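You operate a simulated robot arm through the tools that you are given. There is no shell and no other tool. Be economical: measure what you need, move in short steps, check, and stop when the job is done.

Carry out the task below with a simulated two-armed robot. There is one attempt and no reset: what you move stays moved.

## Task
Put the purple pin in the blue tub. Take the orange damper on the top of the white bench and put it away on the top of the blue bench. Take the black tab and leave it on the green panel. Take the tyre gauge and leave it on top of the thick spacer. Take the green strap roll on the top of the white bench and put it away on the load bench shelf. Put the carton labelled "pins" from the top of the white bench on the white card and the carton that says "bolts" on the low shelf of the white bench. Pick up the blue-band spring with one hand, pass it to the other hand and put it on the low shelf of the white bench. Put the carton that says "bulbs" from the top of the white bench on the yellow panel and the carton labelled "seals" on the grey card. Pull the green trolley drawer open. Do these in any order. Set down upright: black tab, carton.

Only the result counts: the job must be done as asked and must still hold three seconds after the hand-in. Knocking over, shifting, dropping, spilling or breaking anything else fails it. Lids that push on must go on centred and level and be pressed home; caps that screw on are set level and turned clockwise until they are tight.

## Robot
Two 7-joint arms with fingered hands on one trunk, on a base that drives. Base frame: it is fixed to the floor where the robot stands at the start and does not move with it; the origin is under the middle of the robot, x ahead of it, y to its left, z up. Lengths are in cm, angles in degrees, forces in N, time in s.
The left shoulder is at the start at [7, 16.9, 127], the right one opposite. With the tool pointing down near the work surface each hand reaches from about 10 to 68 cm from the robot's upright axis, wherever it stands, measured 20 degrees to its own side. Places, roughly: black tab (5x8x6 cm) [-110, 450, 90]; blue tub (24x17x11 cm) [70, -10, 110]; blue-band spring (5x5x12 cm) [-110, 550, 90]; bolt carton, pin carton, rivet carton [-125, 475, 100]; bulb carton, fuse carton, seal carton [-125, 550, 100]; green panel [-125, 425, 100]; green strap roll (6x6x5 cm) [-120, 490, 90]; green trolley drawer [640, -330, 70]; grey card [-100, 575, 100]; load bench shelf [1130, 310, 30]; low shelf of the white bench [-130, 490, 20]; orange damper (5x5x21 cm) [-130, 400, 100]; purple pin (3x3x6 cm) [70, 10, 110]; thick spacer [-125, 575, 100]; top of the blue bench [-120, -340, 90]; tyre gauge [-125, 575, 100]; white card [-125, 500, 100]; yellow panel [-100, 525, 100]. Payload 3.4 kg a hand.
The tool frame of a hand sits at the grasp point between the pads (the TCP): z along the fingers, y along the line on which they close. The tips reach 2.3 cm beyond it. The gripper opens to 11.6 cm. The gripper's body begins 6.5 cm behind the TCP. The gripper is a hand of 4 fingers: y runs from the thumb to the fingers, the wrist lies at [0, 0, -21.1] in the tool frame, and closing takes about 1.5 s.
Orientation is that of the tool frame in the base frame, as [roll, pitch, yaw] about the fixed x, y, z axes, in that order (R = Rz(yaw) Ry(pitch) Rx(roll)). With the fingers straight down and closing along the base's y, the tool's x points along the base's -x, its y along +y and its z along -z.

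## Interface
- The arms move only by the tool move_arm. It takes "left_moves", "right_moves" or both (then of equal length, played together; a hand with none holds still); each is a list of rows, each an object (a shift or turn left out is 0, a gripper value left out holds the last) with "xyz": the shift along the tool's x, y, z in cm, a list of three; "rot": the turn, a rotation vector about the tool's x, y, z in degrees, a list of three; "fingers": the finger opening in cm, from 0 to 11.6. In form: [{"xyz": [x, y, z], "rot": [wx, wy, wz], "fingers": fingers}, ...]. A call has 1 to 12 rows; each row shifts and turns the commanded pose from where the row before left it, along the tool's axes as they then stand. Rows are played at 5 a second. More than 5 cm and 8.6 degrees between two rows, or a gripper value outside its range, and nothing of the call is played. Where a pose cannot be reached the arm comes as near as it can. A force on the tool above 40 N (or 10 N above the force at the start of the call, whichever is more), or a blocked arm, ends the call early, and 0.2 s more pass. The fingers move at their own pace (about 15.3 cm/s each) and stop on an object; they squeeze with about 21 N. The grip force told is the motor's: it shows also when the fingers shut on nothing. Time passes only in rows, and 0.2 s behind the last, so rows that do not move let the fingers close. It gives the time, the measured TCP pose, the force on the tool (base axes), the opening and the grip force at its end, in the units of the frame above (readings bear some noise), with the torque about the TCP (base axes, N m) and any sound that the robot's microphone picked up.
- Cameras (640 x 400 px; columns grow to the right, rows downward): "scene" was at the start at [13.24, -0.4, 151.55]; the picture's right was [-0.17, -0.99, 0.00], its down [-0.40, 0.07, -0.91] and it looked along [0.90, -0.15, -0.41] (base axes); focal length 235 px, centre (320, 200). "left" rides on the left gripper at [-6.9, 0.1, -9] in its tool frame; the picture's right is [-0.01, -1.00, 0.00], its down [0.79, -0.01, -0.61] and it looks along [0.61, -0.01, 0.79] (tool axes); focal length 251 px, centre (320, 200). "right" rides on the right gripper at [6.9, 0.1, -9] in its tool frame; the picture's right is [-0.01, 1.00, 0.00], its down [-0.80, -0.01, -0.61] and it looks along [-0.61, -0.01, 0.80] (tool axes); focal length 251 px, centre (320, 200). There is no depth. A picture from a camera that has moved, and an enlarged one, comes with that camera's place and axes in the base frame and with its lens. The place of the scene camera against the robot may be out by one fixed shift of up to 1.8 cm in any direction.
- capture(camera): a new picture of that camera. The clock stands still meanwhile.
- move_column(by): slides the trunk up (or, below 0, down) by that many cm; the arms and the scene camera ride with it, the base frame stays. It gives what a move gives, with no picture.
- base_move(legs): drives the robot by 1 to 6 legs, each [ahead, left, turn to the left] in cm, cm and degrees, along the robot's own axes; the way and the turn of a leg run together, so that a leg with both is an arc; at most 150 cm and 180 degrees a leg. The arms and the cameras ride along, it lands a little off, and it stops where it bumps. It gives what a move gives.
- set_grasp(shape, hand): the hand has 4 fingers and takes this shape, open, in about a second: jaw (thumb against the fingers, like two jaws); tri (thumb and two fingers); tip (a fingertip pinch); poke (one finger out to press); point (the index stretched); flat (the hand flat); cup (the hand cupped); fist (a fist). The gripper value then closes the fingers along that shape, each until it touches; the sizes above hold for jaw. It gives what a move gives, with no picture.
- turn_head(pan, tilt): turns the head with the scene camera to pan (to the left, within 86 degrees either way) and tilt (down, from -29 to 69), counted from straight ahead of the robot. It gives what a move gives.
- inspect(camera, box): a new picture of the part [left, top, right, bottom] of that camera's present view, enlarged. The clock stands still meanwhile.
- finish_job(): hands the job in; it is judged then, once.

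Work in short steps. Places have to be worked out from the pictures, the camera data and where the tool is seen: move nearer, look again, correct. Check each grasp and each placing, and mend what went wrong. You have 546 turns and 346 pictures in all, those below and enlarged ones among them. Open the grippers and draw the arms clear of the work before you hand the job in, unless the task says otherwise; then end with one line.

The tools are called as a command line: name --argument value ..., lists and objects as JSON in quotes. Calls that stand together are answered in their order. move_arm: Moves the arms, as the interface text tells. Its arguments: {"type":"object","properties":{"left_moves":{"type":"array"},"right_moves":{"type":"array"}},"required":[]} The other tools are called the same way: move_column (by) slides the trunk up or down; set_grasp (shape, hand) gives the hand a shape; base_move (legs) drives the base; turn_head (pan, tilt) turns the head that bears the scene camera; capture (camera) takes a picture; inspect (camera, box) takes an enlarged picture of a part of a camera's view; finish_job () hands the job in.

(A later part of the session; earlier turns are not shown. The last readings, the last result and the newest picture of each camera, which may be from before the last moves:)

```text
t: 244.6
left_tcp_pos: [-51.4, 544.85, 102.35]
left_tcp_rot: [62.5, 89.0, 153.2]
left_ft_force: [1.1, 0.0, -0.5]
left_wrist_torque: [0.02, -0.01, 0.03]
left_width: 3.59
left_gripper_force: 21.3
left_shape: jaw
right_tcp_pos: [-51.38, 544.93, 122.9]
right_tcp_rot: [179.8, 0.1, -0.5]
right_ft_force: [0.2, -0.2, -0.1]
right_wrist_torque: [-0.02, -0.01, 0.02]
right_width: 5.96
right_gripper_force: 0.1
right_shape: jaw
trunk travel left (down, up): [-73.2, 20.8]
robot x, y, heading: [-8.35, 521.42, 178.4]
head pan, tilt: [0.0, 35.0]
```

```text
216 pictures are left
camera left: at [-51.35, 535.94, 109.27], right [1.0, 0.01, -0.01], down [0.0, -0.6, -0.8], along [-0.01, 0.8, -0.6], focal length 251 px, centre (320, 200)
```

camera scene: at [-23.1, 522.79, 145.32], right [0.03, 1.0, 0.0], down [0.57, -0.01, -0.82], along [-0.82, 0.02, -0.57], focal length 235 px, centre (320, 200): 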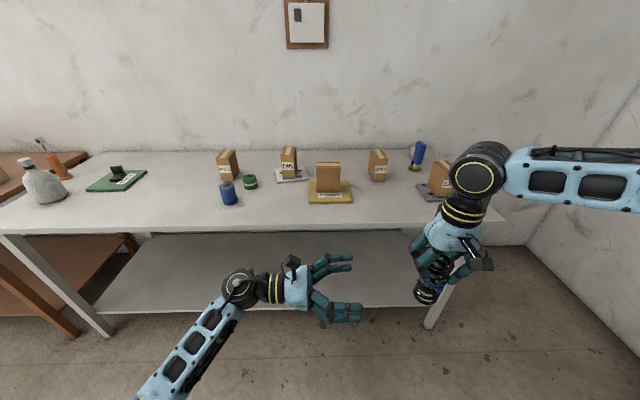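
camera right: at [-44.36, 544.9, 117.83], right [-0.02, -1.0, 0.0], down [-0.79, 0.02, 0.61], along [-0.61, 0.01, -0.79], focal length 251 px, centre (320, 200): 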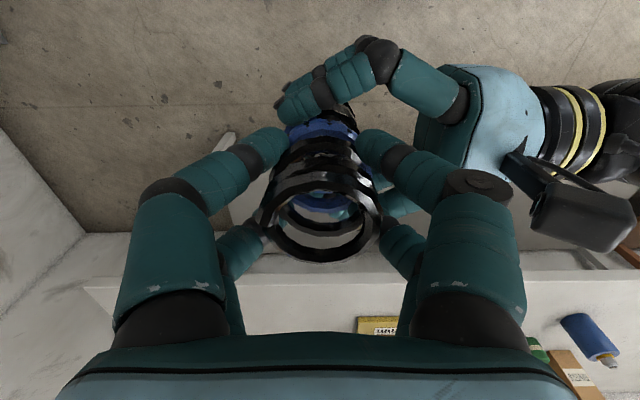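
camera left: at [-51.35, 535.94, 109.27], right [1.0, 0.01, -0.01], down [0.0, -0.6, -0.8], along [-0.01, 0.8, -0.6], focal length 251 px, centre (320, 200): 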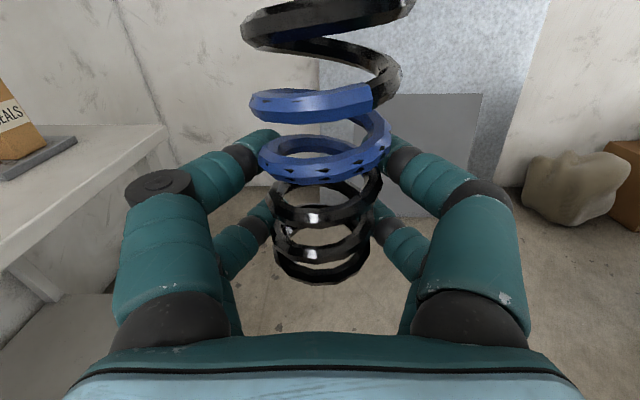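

The left hand has the spring alone. I'll move it back to its own side, then yaw it to point forward.

move_arm --left_moves '[{"xyz": [0, 1, -4.8]}, {"xyz": [0, 1, -4.8]}, {"xyz": [0, 1, -4.8]}, {"xyz": [0, 1, -4.8]}, {"xyz": [0, 1, -4.8]}, {"xyz": [0, 1, -4.8]}, {"xyz": [0, 1, -4.8]}, {"xyz": [0, 1, -4.8]}, {"xyz": [0, 1, -4.8]}, {}]'

move_arm --left_moves '[{"rot": [-8.5, 0, 0]}, {"rot": [-8.5, 0, 0]}, {"rot": [-8.5, 0, 0]}, {"rot": [-8.5, 0, 0]}, {"rot": [-8.5, 0, 0]}, {"rot": [-8.5, 0, 0]}, {"rot": [-8.5, 0, 0]}, {"rot": [-8.5, 0, 0]}, {"rot": [-8.5, 0, 0]}, {"rot": [-8.5, 0, 0]}, {}]'

capture --camera "left"

capture --camera "scene"

```text
t: 246.8
left_tcp_pos: [-59.82, 501.63, 102.28]
left_tcp_rot: [59.6, 89.0, 150.3]
left_ft_force: [0.1, -0.5, 0.1]
left_wrist_torque: [0.0, 0.02, 0.01]
left_width: 3.47
left_gripper_force: 21.0
left_shape: jaw
right_tcp_pos: [-51.38, 544.96, 122.75]
right_tcp_rot: [179.7, 0.2, -0.5]
right_ft_force: [0.2, 0.3, 0.6]
right_wrist_torque: [0.0, -0.01, -0.01]
right_width: 5.94
right_gripper_force: 0.1
right_shape: jaw
trunk travel left (down, up): [-73.2, 20.8]
robot x, y, heading: [-8.46, 521.36, 178.3]
head pan, tilt: [0.0, 35.0]
```

```text
t: 249.2
left_tcp_pos: [-59.95, 501.49, 102.14]
left_tcp_rot: [1.5, 89.0, 177.1]
left_ft_force: [-1.3, -0.1, 0.5]
left_wrist_torque: [0.02, 0.05, -0.02]
left_width: 3.39
left_gripper_force: 21.2
left_shape: jaw
right_tcp_pos: [-51.36, 544.84, 122.89]
right_tcp_rot: [179.9, 0.1, -0.5]
right_ft_force: [-1.0, -0.4, 0.6]
right_wrist_torque: [0.01, 0.0, 0.01]
right_width: 5.95
right_gripper_force: 0.1
right_shape: jaw
trunk travel left (down, up): [-73.2, 20.8]
robot x, y, heading: [-8.1, 521.25, 178.5]
head pan, tilt: [0.0, 35.0]
```

```text
215 pictures are left
camera left: at [-50.87, 500.67, 108.92], right [0.08, 1.0, 0.01], down [0.59, -0.04, -0.8], along [-0.8, 0.07, -0.59], focal length 251 px, centre (320, 200)
```

left: 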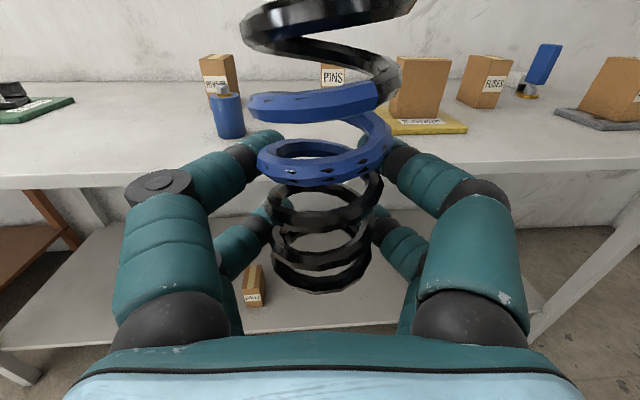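

```text
214 pictures are left
camera scene: at [-23.13, 522.69, 145.31], right [0.03, 1.0, 0.0], down [0.57, -0.01, -0.82], along [-0.82, 0.02, -0.57], focal length 235 px, centre (320, 200)
```

scene: 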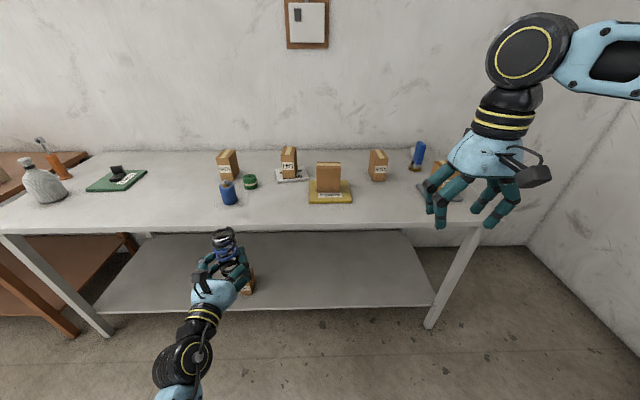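

The spring is held upright with the hand pointing forward. I'll tuck the right hand lower, strafe right 18 cm, then lower the trunk.

move_arm --right_moves '[{"xyz": [3, 0, 4]}, {"xyz": [3, 0, 4]}, {"xyz": [2, 0, 4]}, {"xyz": [0, 0, 4]}, {}]'

base_move --legs '[[0, -18, 0]]'

move_column --by -36

move_column --by -34

capture --camera "left"

capture --camera "scene"

```text
t: 250.4
left_tcp_pos: [-59.92, 501.58, 102.08]
left_tcp_rot: [-0.6, 89.1, 175.1]
left_ft_force: [0.7, -0.4, 0.1]
left_wrist_torque: [-0.02, -0.01, 0.04]
left_width: 3.42
left_gripper_force: 21.2
left_shape: jaw
right_tcp_pos: [-43.3, 544.81, 106.86]
right_tcp_rot: [179.9, 0.1, -0.5]
right_ft_force: [-0.6, -0.1, -0.7]
right_wrist_torque: [0.01, -0.05, -0.01]
right_width: 5.95
right_gripper_force: 0.1
right_shape: jaw
trunk travel left (down, up): [-73.2, 20.8]
robot x, y, heading: [-8.25, 521.38, 178.5]
head pan, tilt: [0.0, 35.0]
```

```text
t: 251.9
left_tcp_pos: [-59.46, 519.41, 102.2]
left_tcp_rot: [-4.6, 89.1, 170.9]
left_ft_force: [0.3, -0.8, -0.6]
left_wrist_torque: [0.0, 0.0, 0.0]
left_width: 3.43
left_gripper_force: 20.8
left_shape: jaw
right_tcp_pos: [-42.8, 562.75, 106.88]
right_tcp_rot: [179.9, 0.1, -0.6]
right_ft_force: [-1.0, -0.3, 0.2]
right_wrist_torque: [0.05, -0.01, 0.01]
right_width: 5.94
right_gripper_force: 0.1
right_shape: jaw
trunk travel left (down, up): [-73.2, 20.8]
robot x, y, heading: [-7.49, 539.15, 178.5]
head pan, tilt: [0.0, 35.0]
```

```text
t: 255.4
left_tcp_pos: [-59.48, 519.55, 66.17]
left_tcp_rot: [4.0, 89.1, 179.4]
left_ft_force: [0.2, 1.0, -0.4]
left_wrist_torque: [-0.01, 0.06, -0.01]
left_width: 3.39
left_gripper_force: 21.0
left_shape: jaw
right_tcp_pos: [-42.88, 562.8, 70.9]
right_tcp_rot: [179.9, 0.0, -0.6]
right_ft_force: [-0.1, -0.7, -0.5]
right_wrist_torque: [-0.02, 0.0, 0.0]
right_width: 5.94
right_gripper_force: 0.1
right_shape: jaw
trunk travel left (down, up): [-37.2, 56.8]
robot x, y, heading: [-7.88, 539.59, 178.4]
head pan, tilt: [0.0, 35.0]
```

```text
t: 258.8
left_tcp_pos: [-59.48, 520.35, 34.91]
left_tcp_rot: [84.1, 87.0, -100.5]
left_ft_force: [0.4, 0.4, 0.2]
left_wrist_torque: [-0.03, 0.01, -0.01]
left_width: 3.42
left_gripper_force: 20.7
left_shape: jaw
right_tcp_pos: [-42.9, 563.98, 37.93]
right_tcp_rot: [177.6, -0.1, -0.4]
right_ft_force: [0.4, -0.1, -0.7]
right_wrist_torque: [0.01, 0.01, 0.0]
right_width: 5.95
right_gripper_force: 0.1
right_shape: jaw
trunk travel left (down, up): [-3.2, 90.8]
robot x, y, heading: [-7.78, 539.59, 178.5]
head pan, tilt: [0.0, 35.0]
```

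```text
213 pictures are left
camera left: at [-50.42, 519.97, 41.76], right [0.08, 1.0, -0.04], down [0.6, -0.08, -0.8], along [-0.8, 0.04, -0.6], focal length 251 px, centre (320, 200)
```

left: 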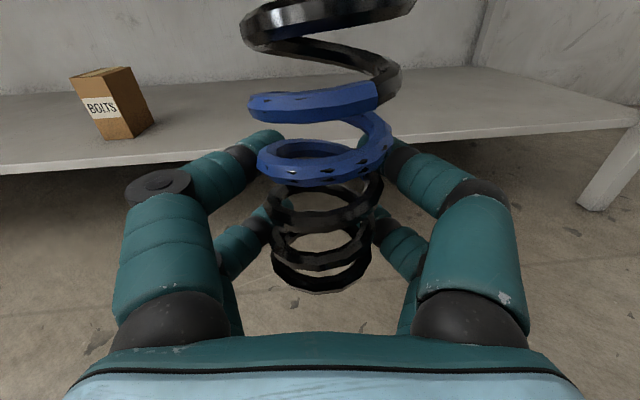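

```text
212 pictures are left
camera scene: at [-22.8, 543.47, 77.5], right [0.03, 1.0, -0.04], down [0.58, -0.05, -0.82], along [-0.82, 0.0, -0.58], focal length 235 px, centre (320, 200)
```

scene: 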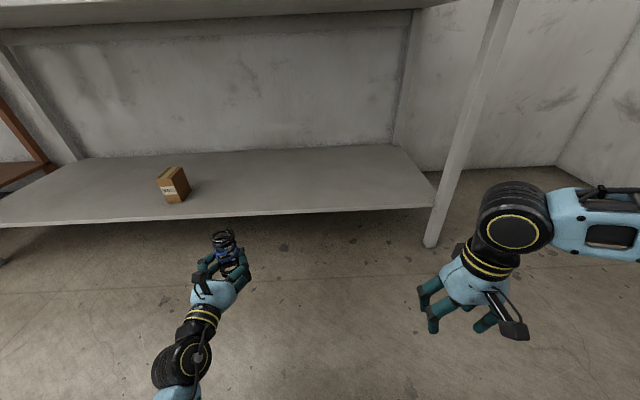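

The robot is tilting about 2°, so the left elbow is probably touching the floor. I'll raise the trunk a bit right away.

move_column --by 8

turn_head --pan 30 --tilt 60

capture --camera "scene"

```text
t: 259.9
left_tcp_pos: [-59.51, 519.53, 40.17]
left_tcp_rot: [4.1, 89.1, 179.5]
left_ft_force: [0.2, -0.3, 0.0]
left_wrist_torque: [-0.01, 0.0, 0.02]
left_width: 3.39
left_gripper_force: 20.9
left_shape: jaw
right_tcp_pos: [-42.77, 563.05, 44.84]
right_tcp_rot: [179.9, 0.1, -0.6]
right_ft_force: [-0.7, 0.0, -0.1]
right_wrist_torque: [0.02, 0.05, 0.01]
right_width: 5.95
right_gripper_force: 0.0
right_shape: jaw
trunk travel left (down, up): [-11.2, 82.8]
robot x, y, heading: [-7.36, 539.23, 178.5]
head pan, tilt: [0.0, 35.0]
```

```text
t: 260.9
left_tcp_pos: [-59.54, 519.55, 40.13]
left_tcp_rot: [4.1, 89.1, 179.6]
left_ft_force: [-0.2, -0.4, 1.2]
left_wrist_torque: [0.0, 0.02, 0.03]
left_width: 3.37
left_gripper_force: 21.1
left_shape: jaw
right_tcp_pos: [-42.78, 562.92, 44.8]
right_tcp_rot: [179.9, 0.1, -0.6]
right_ft_force: [0.4, 0.9, 0.5]
right_wrist_torque: [0.0, 0.04, -0.02]
right_width: 5.97
right_gripper_force: 0.1
right_shape: jaw
trunk travel left (down, up): [-11.2, 82.8]
robot x, y, heading: [-7.65, 539.51, 178.1]
head pan, tilt: [30.0, 60.0]
```

```text
211 pictures are left
camera scene: at [-19.67, 537.41, 79.89], right [-0.48, 0.88, 0.0], down [0.76, 0.41, -0.5], along [-0.44, -0.24, -0.87], focal length 235 px, centre (320, 200)
```

scene: 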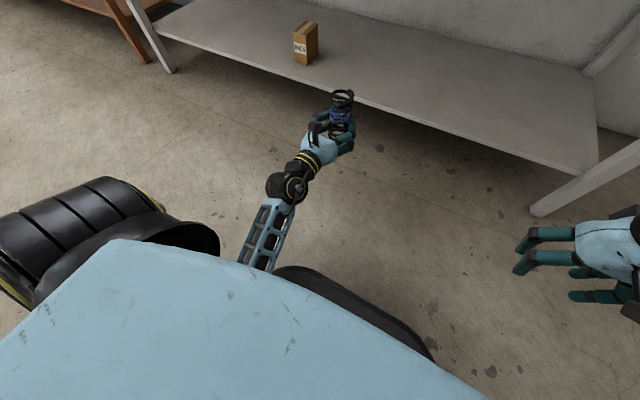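

The left elbow hangs low under the body in this pose. Extending the arm forward should raise it, so I'll extend 20 cm and look.

move_arm --left_moves '[{"xyz": [0, 0, 4]}, {"xyz": [0, 0, 4]}, {"xyz": [0, 0, 4]}, {"xyz": [0, 0, 4]}, {"xyz": [0, 0, 4]}, {}]'

capture --camera "scene"

```text
t: 262.3
left_tcp_pos: [-79.44, 521.17, 40.48]
left_tcp_rot: [-0.7, 89.1, 174.9]
left_ft_force: [0.4, -0.1, 0.0]
left_wrist_torque: [-0.01, 0.05, 0.0]
left_width: 3.36
left_gripper_force: 21.1
left_shape: jaw
right_tcp_pos: [-42.85, 562.9, 44.99]
right_tcp_rot: [179.9, 0.0, -0.6]
right_ft_force: [0.0, 0.5, -1.1]
right_wrist_torque: [-0.01, 0.02, -0.01]
right_width: 5.95
right_gripper_force: 0.0
right_shape: jaw
trunk travel left (down, up): [-11.2, 82.8]
robot x, y, heading: [-7.84, 539.48, 178.6]
head pan, tilt: [30.0, 60.0]
```

```text
210 pictures are left
camera scene: at [-19.68, 537.41, 79.88], right [-0.48, 0.88, 0.0], down [0.76, 0.41, -0.5], along [-0.44, -0.24, -0.87], focal length 235 px, centre (320, 200)
```

scene: 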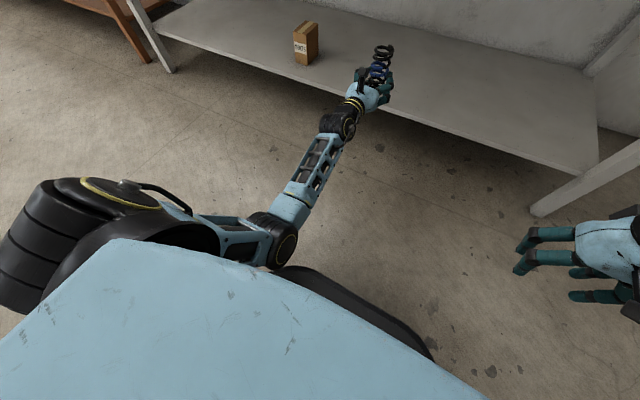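

Better. I'll extend 5 cm more, then drive ahead 17 cm so the spring is over the shelf.

move_arm --left_moves '[{"xyz": [0, 0, 2.5]}, {"xyz": [0, 0, 2.5]}, {}]'

base_move --legs '[[18, 0, 0]]'

capture --camera "scene"

capture --camera "left"

```text
t: 263.1
left_tcp_pos: [-84.43, 521.6, 40.49]
left_tcp_rot: [-0.1, 89.1, 175.5]
left_ft_force: [-0.7, 0.2, 0.0]
left_wrist_torque: [-0.03, 0.0, -0.01]
left_width: 3.37
left_gripper_force: 21.3
left_shape: jaw
right_tcp_pos: [-42.87, 562.9, 44.83]
right_tcp_rot: [180.0, 0.1, -0.7]
right_ft_force: [0.9, 0.0, 0.5]
right_wrist_torque: [-0.01, 0.0, 0.01]
right_width: 5.93
right_gripper_force: 0.1
right_shape: jaw
trunk travel left (down, up): [-11.2, 82.8]
robot x, y, heading: [-8.05, 539.1, 178.4]
head pan, tilt: [30.0, 60.0]
```

```text
t: 264.6
left_tcp_pos: [-102.59, 522.14, 40.52]
left_tcp_rot: [-0.3, 89.1, 175.2]
left_ft_force: [0.5, 0.4, -0.3]
left_wrist_torque: [-0.03, 0.02, 0.0]
left_width: 3.34
left_gripper_force: 21.1
left_shape: jaw
right_tcp_pos: [-60.78, 563.42, 44.85]
right_tcp_rot: [179.9, 0.0, -0.6]
right_ft_force: [-0.2, -0.1, 0.2]
right_wrist_torque: [0.0, 0.0, -0.03]
right_width: 5.93
right_gripper_force: 0.0
right_shape: jaw
trunk travel left (down, up): [-11.2, 82.8]
robot x, y, heading: [-25.72, 539.62, 178.5]
head pan, tilt: [30.0, 60.0]
```

```text
209 pictures are left
camera scene: at [-37.74, 537.91, 79.88], right [-0.48, 0.88, 0.0], down [0.76, 0.41, -0.5], along [-0.44, -0.24, -0.87], focal length 235 px, centre (320, 200)
```

scene: 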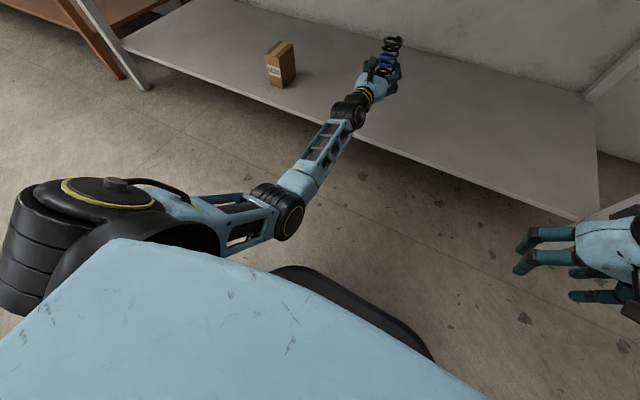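

```text
208 pictures are left
camera left: at [-93.41, 521.4, 47.23], right [0.08, 1.0, 0.01], down [0.59, -0.04, -0.8], along [-0.8, 0.07, -0.59], focal length 251 px, centre (320, 200)
```

left: 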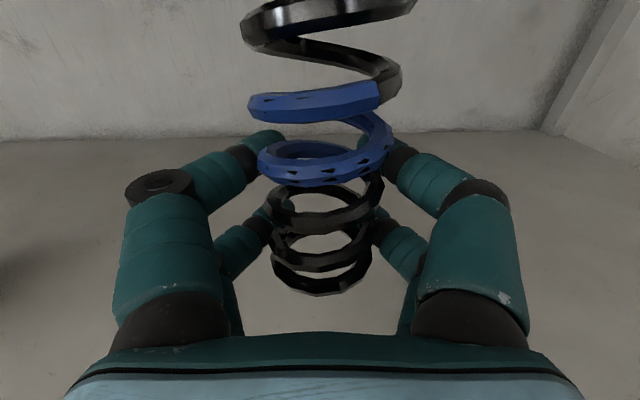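

Over the shelf. I'll lower the arm 8 cm, watching for tilt.

move_arm --left_moves '[{"xyz": [2.5, 0, 0]}, {"xyz": [2.5, 0, 0]}, {"xyz": [2.5, 0, 0]}, {}]'

capture --camera "scene"

```text
t: 265.6
left_tcp_pos: [-102.76, 522.31, 32.87]
left_tcp_rot: [0.3, 89.2, 175.7]
left_ft_force: [-0.1, 0.3, 1.1]
left_wrist_torque: [-0.02, -0.02, 0.0]
left_width: 3.36
left_gripper_force: 21.1
left_shape: jaw
right_tcp_pos: [-60.9, 563.48, 44.91]
right_tcp_rot: [179.9, 0.1, -0.6]
right_ft_force: [-1.2, 0.0, -0.9]
right_wrist_torque: [0.01, 0.02, 0.02]
right_width: 5.98
right_gripper_force: 0.0
right_shape: jaw
trunk travel left (down, up): [-11.2, 82.8]
robot x, y, heading: [-25.98, 539.69, 178.3]
head pan, tilt: [30.0, 60.0]
```

```text
207 pictures are left
camera scene: at [-37.74, 537.91, 79.88], right [-0.48, 0.88, 0.0], down [0.76, 0.41, -0.5], along [-0.44, -0.24, -0.87], focal length 235 px, centre (320, 200)
```

scene: 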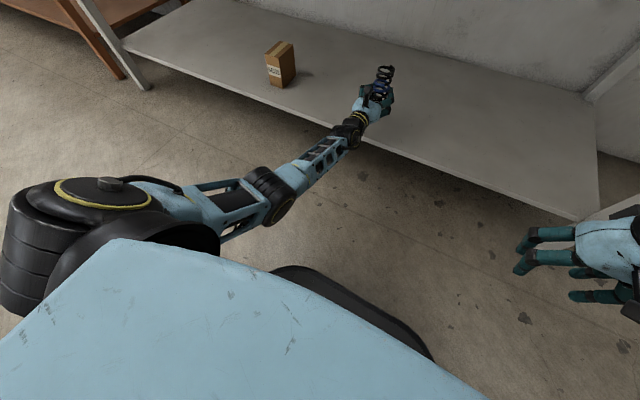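

move_arm --left_moves '[{"xyz": [2, 0, 0]}, {"xyz": [2, 0, 0]}, {"xyz": [1, 0, 0]}, {}]'

capture --camera "left"

inspect --camera "scene" --box '[280, 30, 480, 180]'

```text
t: 266.6
left_tcp_pos: [-102.51, 521.77, 28.7]
left_tcp_rot: [-0.8, 89.3, 174.8]
left_ft_force: [0.4, 0.3, 0.2]
left_wrist_torque: [0.0, -0.02, 0.0]
left_width: 3.37
left_gripper_force: 21.0
left_shape: jaw
left hand out of reach, approached as far as the arm can: row 3
right_tcp_pos: [-60.8, 563.41, 44.88]
right_tcp_rot: [179.9, -0.1, -0.6]
right_ft_force: [-1.1, 0.8, -0.1]
right_wrist_torque: [-0.02, 0.02, 0.0]
right_width: 5.94
right_gripper_force: 0.1
right_shape: jaw
trunk travel left (down, up): [-11.2, 82.8]
robot x, y, heading: [-25.61, 539.7, 178.4]
head pan, tilt: [30.0, 60.0]
```

```text
206 pictures are left
camera left: at [-93.41, 520.97, 35.5], right [0.08, 1.0, 0.01], down [0.59, -0.04, -0.8], along [-0.8, 0.07, -0.59], focal length 251 px, centre (320, 200)
```

left: 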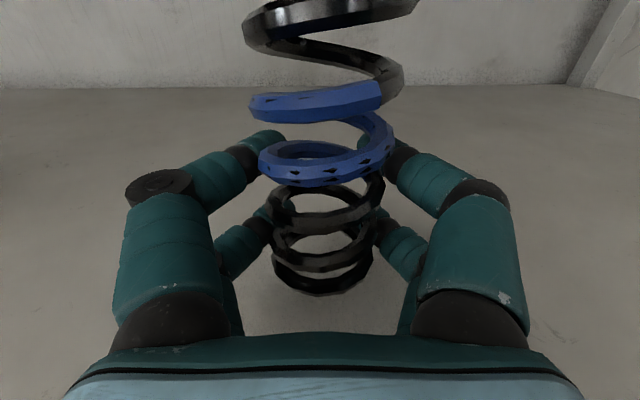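

```text
2.67 times, centred on (380, 105) of scene
camera zoom: at [-37.74, 537.91, 79.88], right [-0.48, 0.88, 0.0], down [0.76, 0.41, -0.5], along [-0.44, -0.24, -0.87], focal length 627 px, centre (160, 453)
```

zoom: 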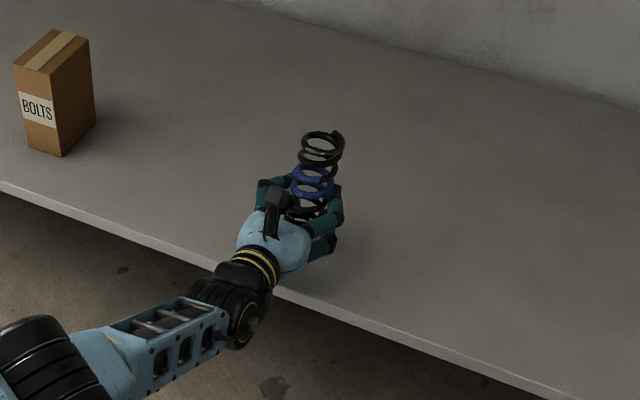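

The arm is at its limit, so I'll finish with small trunk steps.

move_column --by -2

move_column --by -0.8

inspect --camera "scene" --box '[330, 40, 440, 140]'

```text
t: 267.3
left_tcp_pos: [-102.55, 521.68, 26.65]
left_tcp_rot: [-0.6, 89.2, 174.8]
left_ft_force: [-1.2, -0.9, 0.7]
left_wrist_torque: [-0.02, -0.02, -0.01]
left_width: 3.35
left_gripper_force: 21.1
left_shape: jaw
right_tcp_pos: [-60.83, 563.47, 42.77]
right_tcp_rot: [180.0, 0.2, -0.5]
right_ft_force: [0.2, -0.6, 0.5]
right_wrist_torque: [0.01, 0.01, 0.01]
right_width: 5.99
right_gripper_force: 0.0
right_shape: jaw
trunk travel left (down, up): [-9.2, 84.8]
robot x, y, heading: [-26.18, 539.63, 178.2]
head pan, tilt: [30.0, 60.0]
```

```text
t: 267.9
left_tcp_pos: [-102.55, 521.84, 26.02]
left_tcp_rot: [-0.5, 89.2, 174.9]
left_ft_force: [0.0, 0.3, 0.1]
left_wrist_torque: [0.01, 0.0, 0.0]
left_width: 3.36
left_gripper_force: 20.7
left_shape: jaw
right_tcp_pos: [-60.96, 563.57, 42.06]
right_tcp_rot: [179.9, 0.1, -0.6]
right_ft_force: [0.8, -0.7, 0.1]
right_wrist_torque: [0.01, -0.02, 0.0]
right_width: 5.95
right_gripper_force: 0.1
right_shape: jaw
trunk travel left (down, up): [-8.4, 85.6]
robot x, y, heading: [-25.96, 539.45, 178.6]
head pan, tilt: [30.0, 60.0]
```

```text
4.00 times, centred on (385, 90) of scene
camera zoom: at [-37.73, 537.91, 77.08], right [-0.48, 0.88, 0.0], down [0.76, 0.41, -0.5], along [-0.44, -0.24, -0.87], focal length 940 px, centre (60, 640)
```

zoom: 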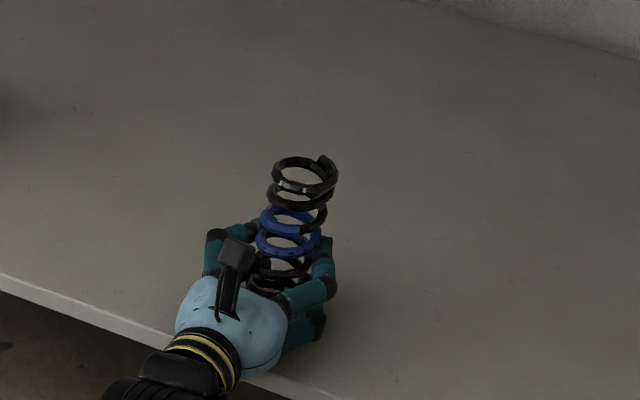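

move_column --by -0.5

move_column --by -0.4

```text
t: 268.4
left_tcp_pos: [-102.46, 521.68, 25.43]
left_tcp_rot: [-0.3, 89.0, 175.2]
left_ft_force: [-0.6, -0.2, 0.2]
left_wrist_torque: [0.0, 0.01, 0.01]
left_width: 3.37
left_gripper_force: 20.8
left_shape: jaw
right_tcp_pos: [-60.82, 563.4, 41.59]
right_tcp_rot: [179.8, 0.2, -0.6]
right_ft_force: [0.0, 0.5, 0.4]
right_wrist_torque: [-0.01, -0.04, -0.01]
right_width: 5.94
right_gripper_force: 0.1
right_shape: jaw
trunk travel left (down, up): [-7.9, 86.1]
robot x, y, heading: [-26.13, 539.64, 178.2]
head pan, tilt: [30.0, 60.0]
```

```text
t: 268.9
left_tcp_pos: [-102.57, 521.74, 25.44]
left_tcp_rot: [0.9, 88.8, 176.3]
left_ft_force: [2.8, -0.8, 8.6]
left_wrist_torque: [0.03, 0.16, -0.03]
left_width: 3.38
left_gripper_force: 21.0
left_shape: jaw
right_tcp_pos: [-60.81, 563.41, 41.28]
right_tcp_rot: [179.8, 0.1, -0.5]
right_ft_force: [0.8, 0.1, -0.3]
right_wrist_torque: [0.01, 0.01, 0.03]
right_width: 5.96
right_gripper_force: 0.1
right_shape: jaw
trunk travel left (down, up): [-7.5, 86.5]
robot x, y, heading: [-25.7, 539.78, 178.6]
head pan, tilt: [30.0, 60.0]
```

Contact at 8.6 N. I'll open gently and back straight out.

move_arm --left_moves '[{"fingers": 5}, {}, {"fingers": 8}, {}, {}, {}]'

inspect --camera "scene" --box '[330, 40, 440, 140]'

capture --camera "left"

```text
t: 270.3
left_tcp_pos: [-102.54, 521.72, 25.08]
left_tcp_rot: [0.3, 89.1, 175.8]
left_ft_force: [0.7, 0.2, 0.8]
left_wrist_torque: [0.01, -0.02, 0.0]
left_width: 7.96
left_gripper_force: 0.1
left_shape: jaw
right_tcp_pos: [-60.81, 563.39, 41.05]
right_tcp_rot: [179.9, 0.2, -0.7]
right_ft_force: [0.1, 0.9, -0.4]
right_wrist_torque: [0.01, -0.01, -0.02]
right_width: 5.96
right_gripper_force: 0.0
right_shape: jaw
trunk travel left (down, up): [-7.5, 86.5]
robot x, y, heading: [-25.82, 539.74, 178.3]
head pan, tilt: [30.0, 60.0]
```

```text
4.00 times, centred on (385, 90) of scene
camera zoom: at [-37.7, 537.92, 76.19], right [-0.48, 0.88, 0.0], down [0.76, 0.41, -0.5], along [-0.44, -0.24, -0.87], focal length 940 px, centre (60, 640)
```

zoom: 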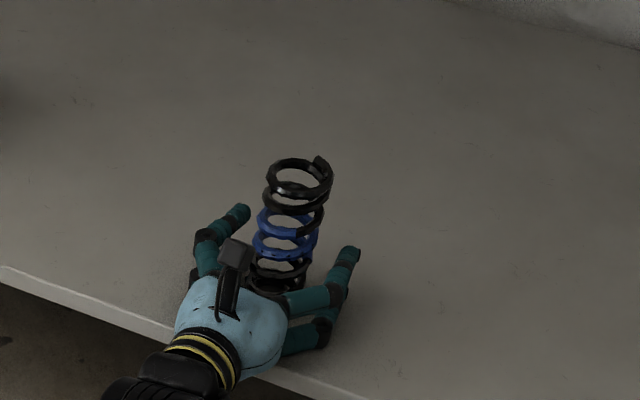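

```text
202 pictures are left
camera left: at [-93.4, 521.01, 31.85], right [0.08, 1.0, 0.01], down [0.59, -0.04, -0.8], along [-0.8, 0.07, -0.59], focal length 251 px, centre (320, 200)
```

left: 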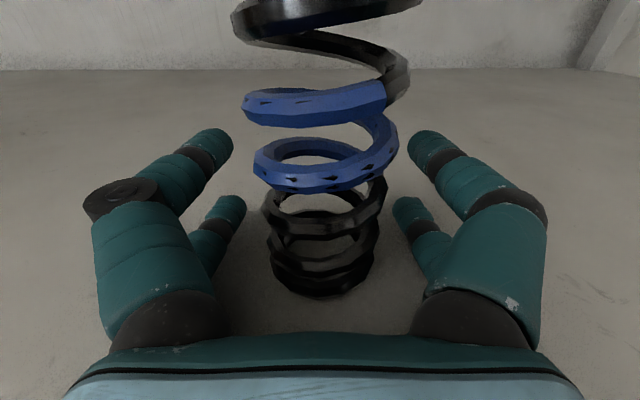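

The spring stands. I'll back the base out straight.

base_move --legs '[[-30, 0, 0]]'

turn_head --pan 0 --tilt 35

capture --camera "scene"

```text
t: 272.4
left_tcp_pos: [-72.72, 521.13, 25.04]
left_tcp_rot: [0.2, 89.1, 175.5]
left_ft_force: [-0.1, 0.2, -0.2]
left_wrist_torque: [0.03, -0.04, 0.02]
left_width: 7.97
left_gripper_force: 0.0
left_shape: jaw
right_tcp_pos: [-30.96, 562.74, 41.16]
right_tcp_rot: [-180.0, 0.1, -0.7]
right_ft_force: [0.1, -0.8, -0.1]
right_wrist_torque: [0.02, -0.01, -0.02]
right_width: 5.93
right_gripper_force: 0.2
right_shape: jaw
trunk travel left (down, up): [-7.5, 86.5]
robot x, y, heading: [4.38, 539.29, 178.3]
head pan, tilt: [30.0, 60.0]
```

```text
t: 273.3
left_tcp_pos: [-72.83, 521.04, 25.09]
left_tcp_rot: [-0.1, 89.0, 175.2]
left_ft_force: [1.0, 1.0, 0.0]
left_wrist_torque: [0.01, 0.01, 0.0]
left_width: 7.96
left_gripper_force: 0.1
left_shape: jaw
right_tcp_pos: [-30.99, 562.7, 41.14]
right_tcp_rot: [-180.0, 0.1, -0.6]
right_ft_force: [0.3, -0.6, -0.8]
right_wrist_torque: [-0.01, -0.03, -0.02]
right_width: 5.94
right_gripper_force: 0.1
right_shape: jaw
trunk travel left (down, up): [-7.5, 86.5]
robot x, y, heading: [3.63, 538.81, 178.6]
head pan, tilt: [0.0, 35.0]
```

```text
201 pictures are left
camera scene: at [-10.88, 540.49, 79.61], right [0.03, 1.0, 0.0], down [0.57, -0.02, -0.82], along [-0.82, 0.02, -0.57], focal length 235 px, centre (320, 200)
```

scene: 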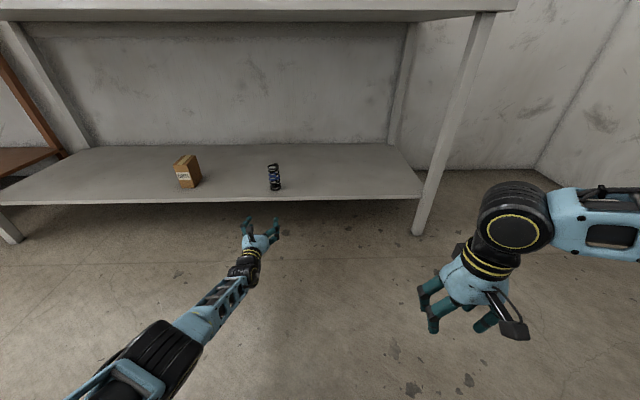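

Both shelf items are in place. Next are the damper and the strap roll. I'll raise the trunk and rotate the left hand to a 40° tilt.

move_column --by 34

move_column --by 34

move_arm --left_moves '[{"xyz": [0, 0, -4]}, {"xyz": [0, 0, -4]}, {"xyz": [0, 0, -4]}, {"xyz": [0, 0, -4]}, {"xyz": [0, 0, -4]}, {"rot": [0, 8.5, 0]}, {"rot": [0, 8.5, 0]}, {"rot": [0, 8.5, 0]}, {"rot": [0, 8.5, 0]}, {"rot": [0, 8.5, 0]}, {"rot": [0, 8.5, 0]}, {}]'

capture --camera "scene"

```text
t: 276.6
left_tcp_pos: [-72.79, 521.07, 59.09]
left_tcp_rot: [0.1, 89.1, 175.4]
left_ft_force: [0.2, -0.3, -0.4]
left_wrist_torque: [0.01, 0.01, -0.01]
left_width: 7.95
left_gripper_force: 0.1
left_shape: jaw
right_tcp_pos: [-30.91, 562.65, 75.07]
right_tcp_rot: [179.9, 0.1, -0.7]
right_ft_force: [-0.7, -0.4, 0.9]
right_wrist_torque: [0.02, 0.01, 0.01]
right_width: 5.93
right_gripper_force: 0.0
right_shape: jaw
trunk travel left (down, up): [-41.5, 52.5]
robot x, y, heading: [3.87, 538.89, 178.0]
head pan, tilt: [0.0, 35.0]
```

```text
t: 280.0
left_tcp_pos: [-72.77, 520.94, 93.15]
left_tcp_rot: [0.2, 89.0, 175.6]
left_ft_force: [0.8, -0.3, 0.3]
left_wrist_torque: [0.01, 0.01, 0.02]
left_width: 7.98
left_gripper_force: 0.0
left_shape: jaw
right_tcp_pos: [-31.03, 562.61, 109.18]
right_tcp_rot: [180.0, 0.1, -0.7]
right_ft_force: [0.0, -0.7, 0.7]
right_wrist_torque: [0.01, -0.02, 0.0]
right_width: 5.95
right_gripper_force: 0.1
right_shape: jaw
trunk travel left (down, up): [-75.5, 18.5]
robot x, y, heading: [3.78, 538.88, 178.3]
head pan, tilt: [0.0, 35.0]
```

```text
t: 281.6
left_tcp_pos: [-52.44, 514.96, 92.24]
left_tcp_rot: [152.8, 69.5, -31.9]
left_ft_force: [0.1, -0.9, -0.1]
left_wrist_torque: [-0.01, 0.03, -0.05]
left_width: 7.98
left_gripper_force: 0.0
left_shape: jaw
left hand out of reach, approached as far as the arm can: row 8
right_tcp_pos: [-31.01, 562.42, 109.21]
right_tcp_rot: [180.0, 0.1, -0.7]
right_ft_force: [-0.1, -0.5, -0.7]
right_wrist_torque: [0.01, 0.01, -0.01]
right_width: 5.94
right_gripper_force: 0.1
right_shape: jaw
trunk travel left (down, up): [-75.5, 18.5]
robot x, y, heading: [3.66, 538.9, 178.5]
head pan, tilt: [0.0, 35.0]
stopped in row 8 (left hand): the arm was blocked; the commanded pose is now the measured one
```

```text
200 pictures are left
camera scene: at [-10.89, 540.19, 147.62], right [0.03, 1.0, 0.0], down [0.57, -0.02, -0.82], along [-0.82, 0.03, -0.57], focal length 235 px, centre (320, 200)
```

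scene: 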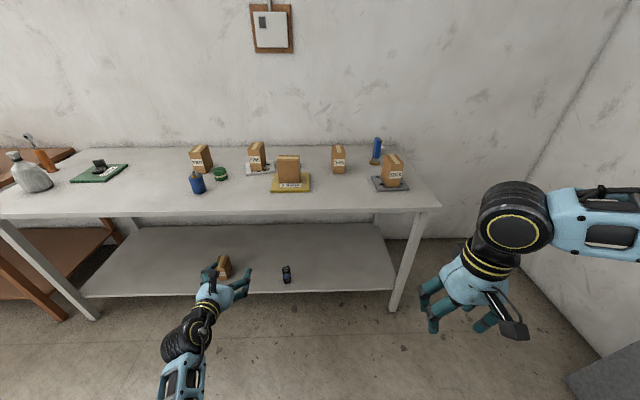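

The left arm is in an elbow-down configuration and got blocked by its own structure. I'll raise the hand well up first, then continue the rotation.

move_arm --left_moves '[{"xyz": [-3.8, 0, -1.25]}, {"xyz": [-3.8, 0, -1.25]}, {"xyz": [-3.8, 0, -1.25]}, {"xyz": [-3.8, 0, -1.25]}, {"xyz": [-3.8, 0, -1.25]}, {"xyz": [-3.8, 0, -1.25]}, {"xyz": [-3.8, 0, -1.25]}, {}]'

capture --camera "scene"

```text
t: 282.3
left_tcp_pos: [-52.08, 511.83, 99.62]
left_tcp_rot: [134.5, 62.7, -49.7]
left_ft_force: [0.0, 0.5, -0.2]
left_wrist_torque: [0.02, 0.0, 0.01]
left_width: 7.99
left_gripper_force: 0.0
left_shape: jaw
left hand out of reach, approached as far as the arm can: row 2, 3
right_tcp_pos: [-31.0, 562.45, 109.08]
right_tcp_rot: [179.9, 0.1, -0.7]
right_ft_force: [-0.3, -0.6, -0.5]
right_wrist_torque: [-0.03, -0.04, 0.01]
right_width: 5.98
right_gripper_force: 0.2
right_shape: jaw
trunk travel left (down, up): [-75.5, 18.5]
robot x, y, heading: [3.68, 538.84, 178.3]
head pan, tilt: [0.0, 35.0]
stopped in row 3 (left hand): the arm was blocked; the commanded pose is now the measured one
```

```text
199 pictures are left
camera scene: at [-10.9, 540.39, 147.61], right [0.03, 1.0, 0.0], down [0.57, -0.02, -0.82], along [-0.82, 0.02, -0.57], focal length 235 px, centre (320, 200)
```

scene: 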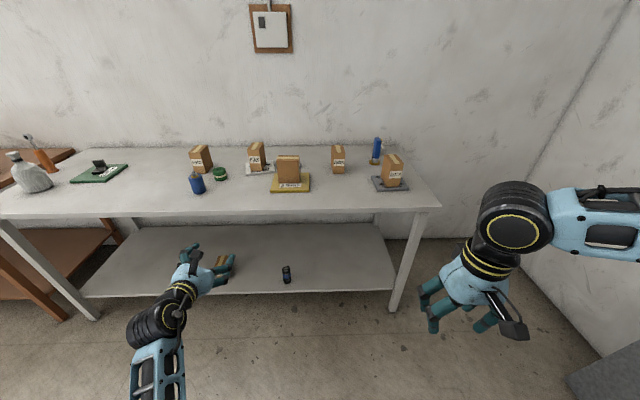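

Blocked at a wrist limit. I'll retrace: undo roll and tilt, then yaw back to pointing right the way it came.

move_arm --left_moves '[{"rot": [0, 0, -8]}, {"rot": [0, 0, -8]}, {"rot": [0, 0, -4]}, {"rot": [0, -8.5, 0]}, {"rot": [0, -8.5, 0]}, {"rot": [0, -2, 0]}, {"xyz": [0, 0, 4]}, {"xyz": [0, 0, 4]}, {}]'

move_arm --left_moves '[{"rot": [8.5, 0, 0]}, {"rot": [8.5, 0, 0]}, {"rot": [8.5, 0, 0]}, {"rot": [8.5, 0, 0]}, {"rot": [8.5, 0, 0]}, {"rot": [8.5, 0, 0]}, {"rot": [8.5, 0, 0]}, {"rot": [8.5, 0, 0]}, {"rot": [8.5, 0, 0]}, {"rot": [8.5, 0, 0]}, {}]'

capture --camera "scene"

```text
t: 284.3
left_tcp_pos: [-60.1, 512.18, 99.89]
left_tcp_rot: [20.2, 89.6, -160.7]
left_ft_force: [-0.8, 0.3, -0.1]
left_wrist_torque: [0.01, 0.01, 0.0]
left_width: 7.99
left_gripper_force: 0.2
left_shape: jaw
right_tcp_pos: [-30.84, 562.7, 109.15]
right_tcp_rot: [179.7, 0.1, -0.7]
right_ft_force: [-0.7, -0.5, -0.2]
right_wrist_torque: [-0.01, 0.01, 0.01]
right_width: 5.93
right_gripper_force: 0.0
right_shape: jaw
trunk travel left (down, up): [-75.5, 18.5]
robot x, y, heading: [3.65, 539.2, 178.2]
head pan, tilt: [0.0, 35.0]
```

```text
t: 286.7
left_tcp_pos: [-55.89, 514.42, 101.7]
left_tcp_rot: [102.3, 89.9, -158.1]
left_ft_force: [-0.5, 0.5, 0.4]
left_wrist_torque: [0.01, 0.01, 0.02]
left_width: 8.01
left_gripper_force: 0.0
left_shape: jaw
left hand out of reach, approached as far as the arm can: row 8, 9, 10
right_tcp_pos: [-30.89, 562.77, 109.04]
right_tcp_rot: [180.0, 0.1, -0.7]
right_ft_force: [-0.3, -0.6, 0.1]
right_wrist_torque: [-0.03, 0.03, 0.02]
right_width: 5.96
right_gripper_force: 0.0
right_shape: jaw
trunk travel left (down, up): [-75.5, 18.5]
robot x, y, heading: [4.33, 538.61, 178.2]
head pan, tilt: [0.0, 35.0]
```

```text
198 pictures are left
camera scene: at [-10.89, 540.49, 147.62], right [0.03, 1.0, 0.0], down [0.57, -0.02, -0.82], along [-0.82, 0.02, -0.57], focal length 235 px, centre (320, 200)
```

scene: 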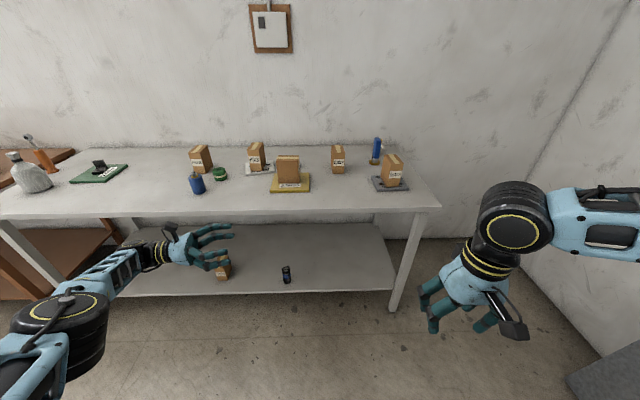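

Pointing right again. I'll return to the earlier spot (closer and higher) before reversing the tilt.

move_arm --left_moves '[{"xyz": [-2.3, -3.6, 0]}, {"xyz": [-2.3, -3.6, 0]}, {"xyz": [-2.3, -3.6, 0]}, {"xyz": [-2.3, -3.6, 0]}, {"xyz": [-2.3, -3.6, 0]}, {"xyz": [-2.3, -3.6, 0]}, {}]'

move_arm --left_moves '[{"rot": [0, 8.5, 0]}, {"rot": [0, 8.5, 0]}, {"rot": [0, 8.5, 0]}, {"rot": [0, 8.5, 0]}, {"rot": [0, 8.5, 0]}, {"rot": [0, 8.5, 0]}, {"rot": [0, 8.5, 0]}, {"rot": [0, 8.5, 0]}, {"rot": [0, 8.5, 0]}, {"rot": [0, 8.5, 0]}, {"rot": [0, 5, 0]}, {}]'

capture --camera "scene"

```text
t: 288.3
left_tcp_pos: [-39.95, 520.84, 112.53]
left_tcp_rot: [65.6, 89.8, 165.2]
left_ft_force: [-0.6, -0.6, 0.2]
left_wrist_torque: [-0.01, 0.01, 0.02]
left_width: 7.98
left_gripper_force: 0.1
left_shape: jaw
left hand out of reach, approached as far as the arm can: row 5, 6
right_tcp_pos: [-31.01, 562.58, 109.16]
right_tcp_rot: [179.9, 0.1, -0.7]
right_ft_force: [0.7, 0.3, 0.4]
right_wrist_torque: [-0.01, 0.0, 0.01]
right_width: 5.96
right_gripper_force: 0.1
right_shape: jaw
trunk travel left (down, up): [-75.5, 18.5]
robot x, y, heading: [3.96, 538.61, 178.5]
head pan, tilt: [0.0, 35.0]
```

```text
t: 290.9
left_tcp_pos: [-52.79, 533.72, 104.7]
left_tcp_rot: [179.6, 51.3, -80.4]
left_ft_force: [0.7, -0.1, 0.3]
left_wrist_torque: [-0.02, 0.01, 0.0]
left_width: 8.01
left_gripper_force: 0.0
left_shape: jaw
left hand out of reach, approached as far as the arm can: row 1, 2, 3, 4, 5, 6, 7, 8, 9, 10, 11
right_tcp_pos: [-30.97, 562.73, 109.09]
right_tcp_rot: [180.0, 0.0, -0.7]
right_ft_force: [0.5, -0.5, -1.1]
right_wrist_torque: [0.0, -0.02, 0.0]
right_width: 5.98
right_gripper_force: 0.1
right_shape: jaw
trunk travel left (down, up): [-75.5, 18.5]
robot x, y, heading: [4.02, 538.89, 178.3]
head pan, tilt: [0.0, 35.0]
```

```text
197 pictures are left
camera scene: at [-10.88, 540.48, 147.62], right [0.03, 1.0, 0.0], down [0.57, -0.02, -0.82], along [-0.82, 0.02, -0.57], focal length 235 px, centre (320, 200)
```

scene: 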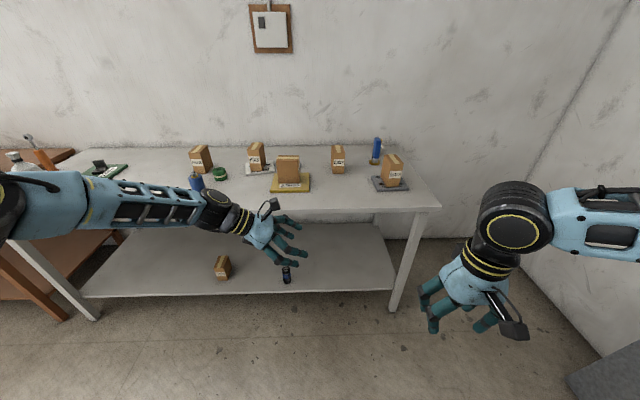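

The arm is back in the elbow-out configuration. I'll finish straightening it to vertical and move it to its own side.

move_arm --left_moves '[{"rot": [0, 8.5, 0], "xyz": [3, 0, 0]}, {"rot": [0, 8.5, 0], "xyz": [3, 0, 0]}, {"rot": [0, 8.5, 0], "xyz": [3, 0, 0]}, {"rot": [0, 8.5, 0], "xyz": [3, 0, 0]}, {"rot": [0, 8.5, 0], "xyz": [3, 0, 0]}, {"rot": [0, 8.5, 0], "xyz": [3, 0, 0]}, {"rot": [0, 0, -8]}, {"rot": [0, 0, -8]}, {"rot": [0, 0, -8]}, {"rot": [0, 0, -8]}, {"rot": [0, 0, -8]}, {"rot": [0, 0, -8]}]'

move_arm --left_moves '[{"rot": [0, 0, -8]}, {"rot": [0, 0, -8]}, {"rot": [0, 0, -8]}, {"rot": [0, 0, -8]}, {}]'

capture --camera "scene"

```text
t: 293.5
left_tcp_pos: [-52.36, 539.02, 94.04]
left_tcp_rot: [-146.3, 28.2, -22.8]
left_ft_force: [0.1, -0.6, 0.3]
left_wrist_torque: [-0.02, -0.05, 0.02]
left_width: 8.02
left_gripper_force: 0.2
left_shape: jaw
left hand out of reach, approached as far as the arm can: row 1, 2, 3, 4, 5, 6
right_tcp_pos: [-30.98, 562.69, 109.19]
right_tcp_rot: [179.8, 0.0, -0.7]
right_ft_force: [0.2, 0.4, -0.2]
right_wrist_torque: [0.01, 0.03, 0.02]
right_width: 5.95
right_gripper_force: 0.0
right_shape: jaw
trunk travel left (down, up): [-75.5, 18.5]
robot x, y, heading: [4.08, 538.6, 178.4]
head pan, tilt: [0.0, 35.0]
```

```text
t: 294.7
left_tcp_pos: [-52.33, 539.04, 93.96]
left_tcp_rot: [-137.8, 8.2, 3.6]
left_ft_force: [0.3, -0.3, 0.4]
left_wrist_torque: [-0.02, 0.0, -0.01]
left_width: 7.96
left_gripper_force: 0.2
left_shape: jaw
right_tcp_pos: [-30.97, 562.65, 109.1]
right_tcp_rot: [179.9, 0.0, -0.7]
right_ft_force: [-0.6, -0.5, -0.1]
right_wrist_torque: [0.0, 0.02, 0.0]
right_width: 5.93
right_gripper_force: 0.1
right_shape: jaw
trunk travel left (down, up): [-75.5, 18.5]
robot x, y, heading: [4.02, 538.87, 178.3]
head pan, tilt: [0.0, 35.0]
```

```text
196 pictures are left
camera scene: at [-10.89, 540.51, 147.62], right [0.03, 1.0, 0.0], down [0.57, -0.02, -0.82], along [-0.82, 0.02, -0.57], focal length 235 px, centre (320, 200)
```

scene: 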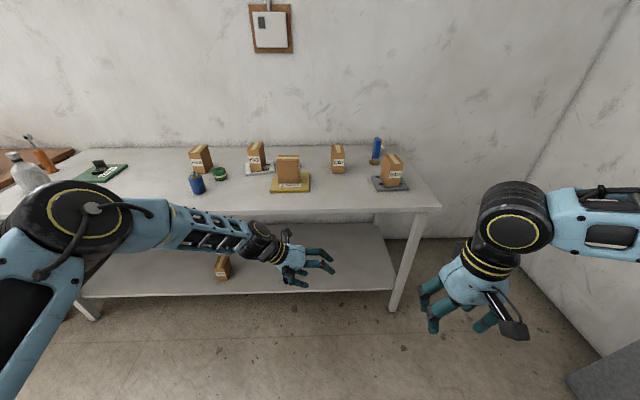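

move_arm --left_moves '[{"rot": [-8.4, 0, 0], "xyz": [0, 2.5, -3]}, {"rot": [-8.4, 0, 0], "xyz": [0, 3, -3]}, {"rot": [-8.4, 0, 0], "xyz": [0, 3.5, -2.5]}, {"rot": [-8.4, 0, 0], "xyz": [0, 4, -2.5]}, {"rot": [-8.4, 0, 0], "xyz": [0, 4, -2]}, {"xyz": [0, 4, -1]}, {"xyz": [0, 4, -1]}, {}]'

capture --camera "scene"

```text
t: 296.5
left_tcp_pos: [-51.86, 532.2, 88.89]
left_tcp_rot: [-137.9, 9.0, 4.2]
left_ft_force: [-1.0, -0.6, 0.1]
left_wrist_torque: [-0.03, -0.02, -0.03]
left_width: 8.0
left_gripper_force: 0.1
left_shape: jaw
left hand out of reach, approached as far as the arm can: row 1, 2, 3, 4, 5, 7
right_tcp_pos: [-30.96, 562.7, 109.08]
right_tcp_rot: [179.8, 0.1, -0.6]
right_ft_force: [-0.8, -0.1, 0.2]
right_wrist_torque: [-0.01, 0.01, 0.02]
right_width: 5.97
right_gripper_force: 0.1
right_shape: jaw
trunk travel left (down, up): [-75.5, 18.5]
robot x, y, heading: [4.15, 538.96, 178.4]
head pan, tilt: [0.0, 35.0]
```

```text
195 pictures are left
camera scene: at [-10.86, 540.65, 147.62], right [0.03, 1.0, 0.0], down [0.57, -0.02, -0.82], along [-0.82, 0.02, -0.57], focal length 235 px, centre (320, 200)
```

scene: 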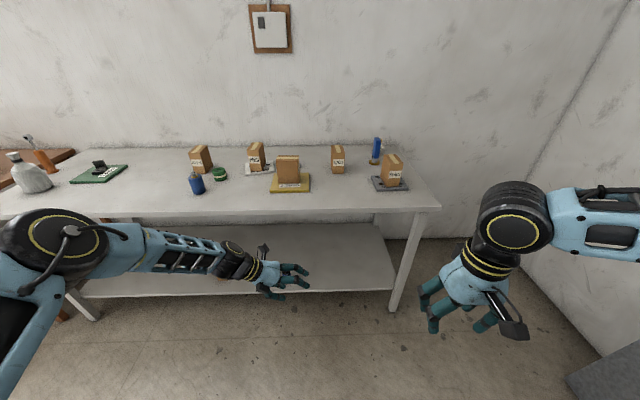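

It's at a wrist limit in this spot. I'll retract it along its axis (up-left) first, then rotate.

move_arm --left_moves '[{"xyz": [0, -0.7, -4.2]}, {"xyz": [0, -0.7, -4.2]}, {"xyz": [0, -0.7, -4.2]}, {"xyz": [0, -0.7, -4.2]}, {"xyz": [0, -0.7, -4.2]}, {"xyz": [0, -0.7, -4.2]}, {}]'

move_arm --left_moves '[{"rot": [-8, 0, 0]}, {"rot": [-8, 0, 0]}, {"rot": [-8, 0, 0]}, {"rot": [-8, 0, 0]}, {"rot": [-8, 0, 0]}, {}]'

```text
t: 298.1
left_tcp_pos: [-50.26, 534.7, 93.78]
left_tcp_rot: [-136.5, 9.4, 4.6]
left_ft_force: [-0.5, -0.2, 0.4]
left_wrist_torque: [-0.02, 0.01, -0.01]
left_width: 7.97
left_gripper_force: 0.1
left_shape: jaw
left hand out of reach, approached as far as the arm can: row 1, 2, 3, 4, 5, 6
right_tcp_pos: [-31.19, 562.62, 109.09]
right_tcp_rot: [179.8, 0.2, -0.7]
right_ft_force: [0.7, 0.2, 1.0]
right_wrist_torque: [0.01, -0.01, 0.03]
right_width: 5.97
right_gripper_force: 0.0
right_shape: jaw
trunk travel left (down, up): [-75.5, 18.5]
robot x, y, heading: [3.86, 538.7, 178.3]
head pan, tilt: [0.0, 35.0]
```

```text
t: 299.5
left_tcp_pos: [-50.24, 534.56, 93.68]
left_tcp_rot: [-136.4, 9.5, 4.7]
left_ft_force: [0.3, -0.1, -0.7]
left_wrist_torque: [0.02, 0.01, -0.02]
left_width: 7.99
left_gripper_force: 0.1
left_shape: jaw
left hand out of reach, approached as far as the arm can: row 1, 2, 3, 4, 5
right_tcp_pos: [-31.02, 562.62, 109.12]
right_tcp_rot: [179.8, 0.1, -0.6]
right_ft_force: [-0.7, 0.1, 0.2]
right_wrist_torque: [0.02, 0.0, -0.01]
right_width: 5.97
right_gripper_force: 0.0
right_shape: jaw
trunk travel left (down, up): [-75.5, 18.5]
robot x, y, heading: [3.63, 538.67, 178.3]
head pan, tilt: [0.0, 35.0]
```

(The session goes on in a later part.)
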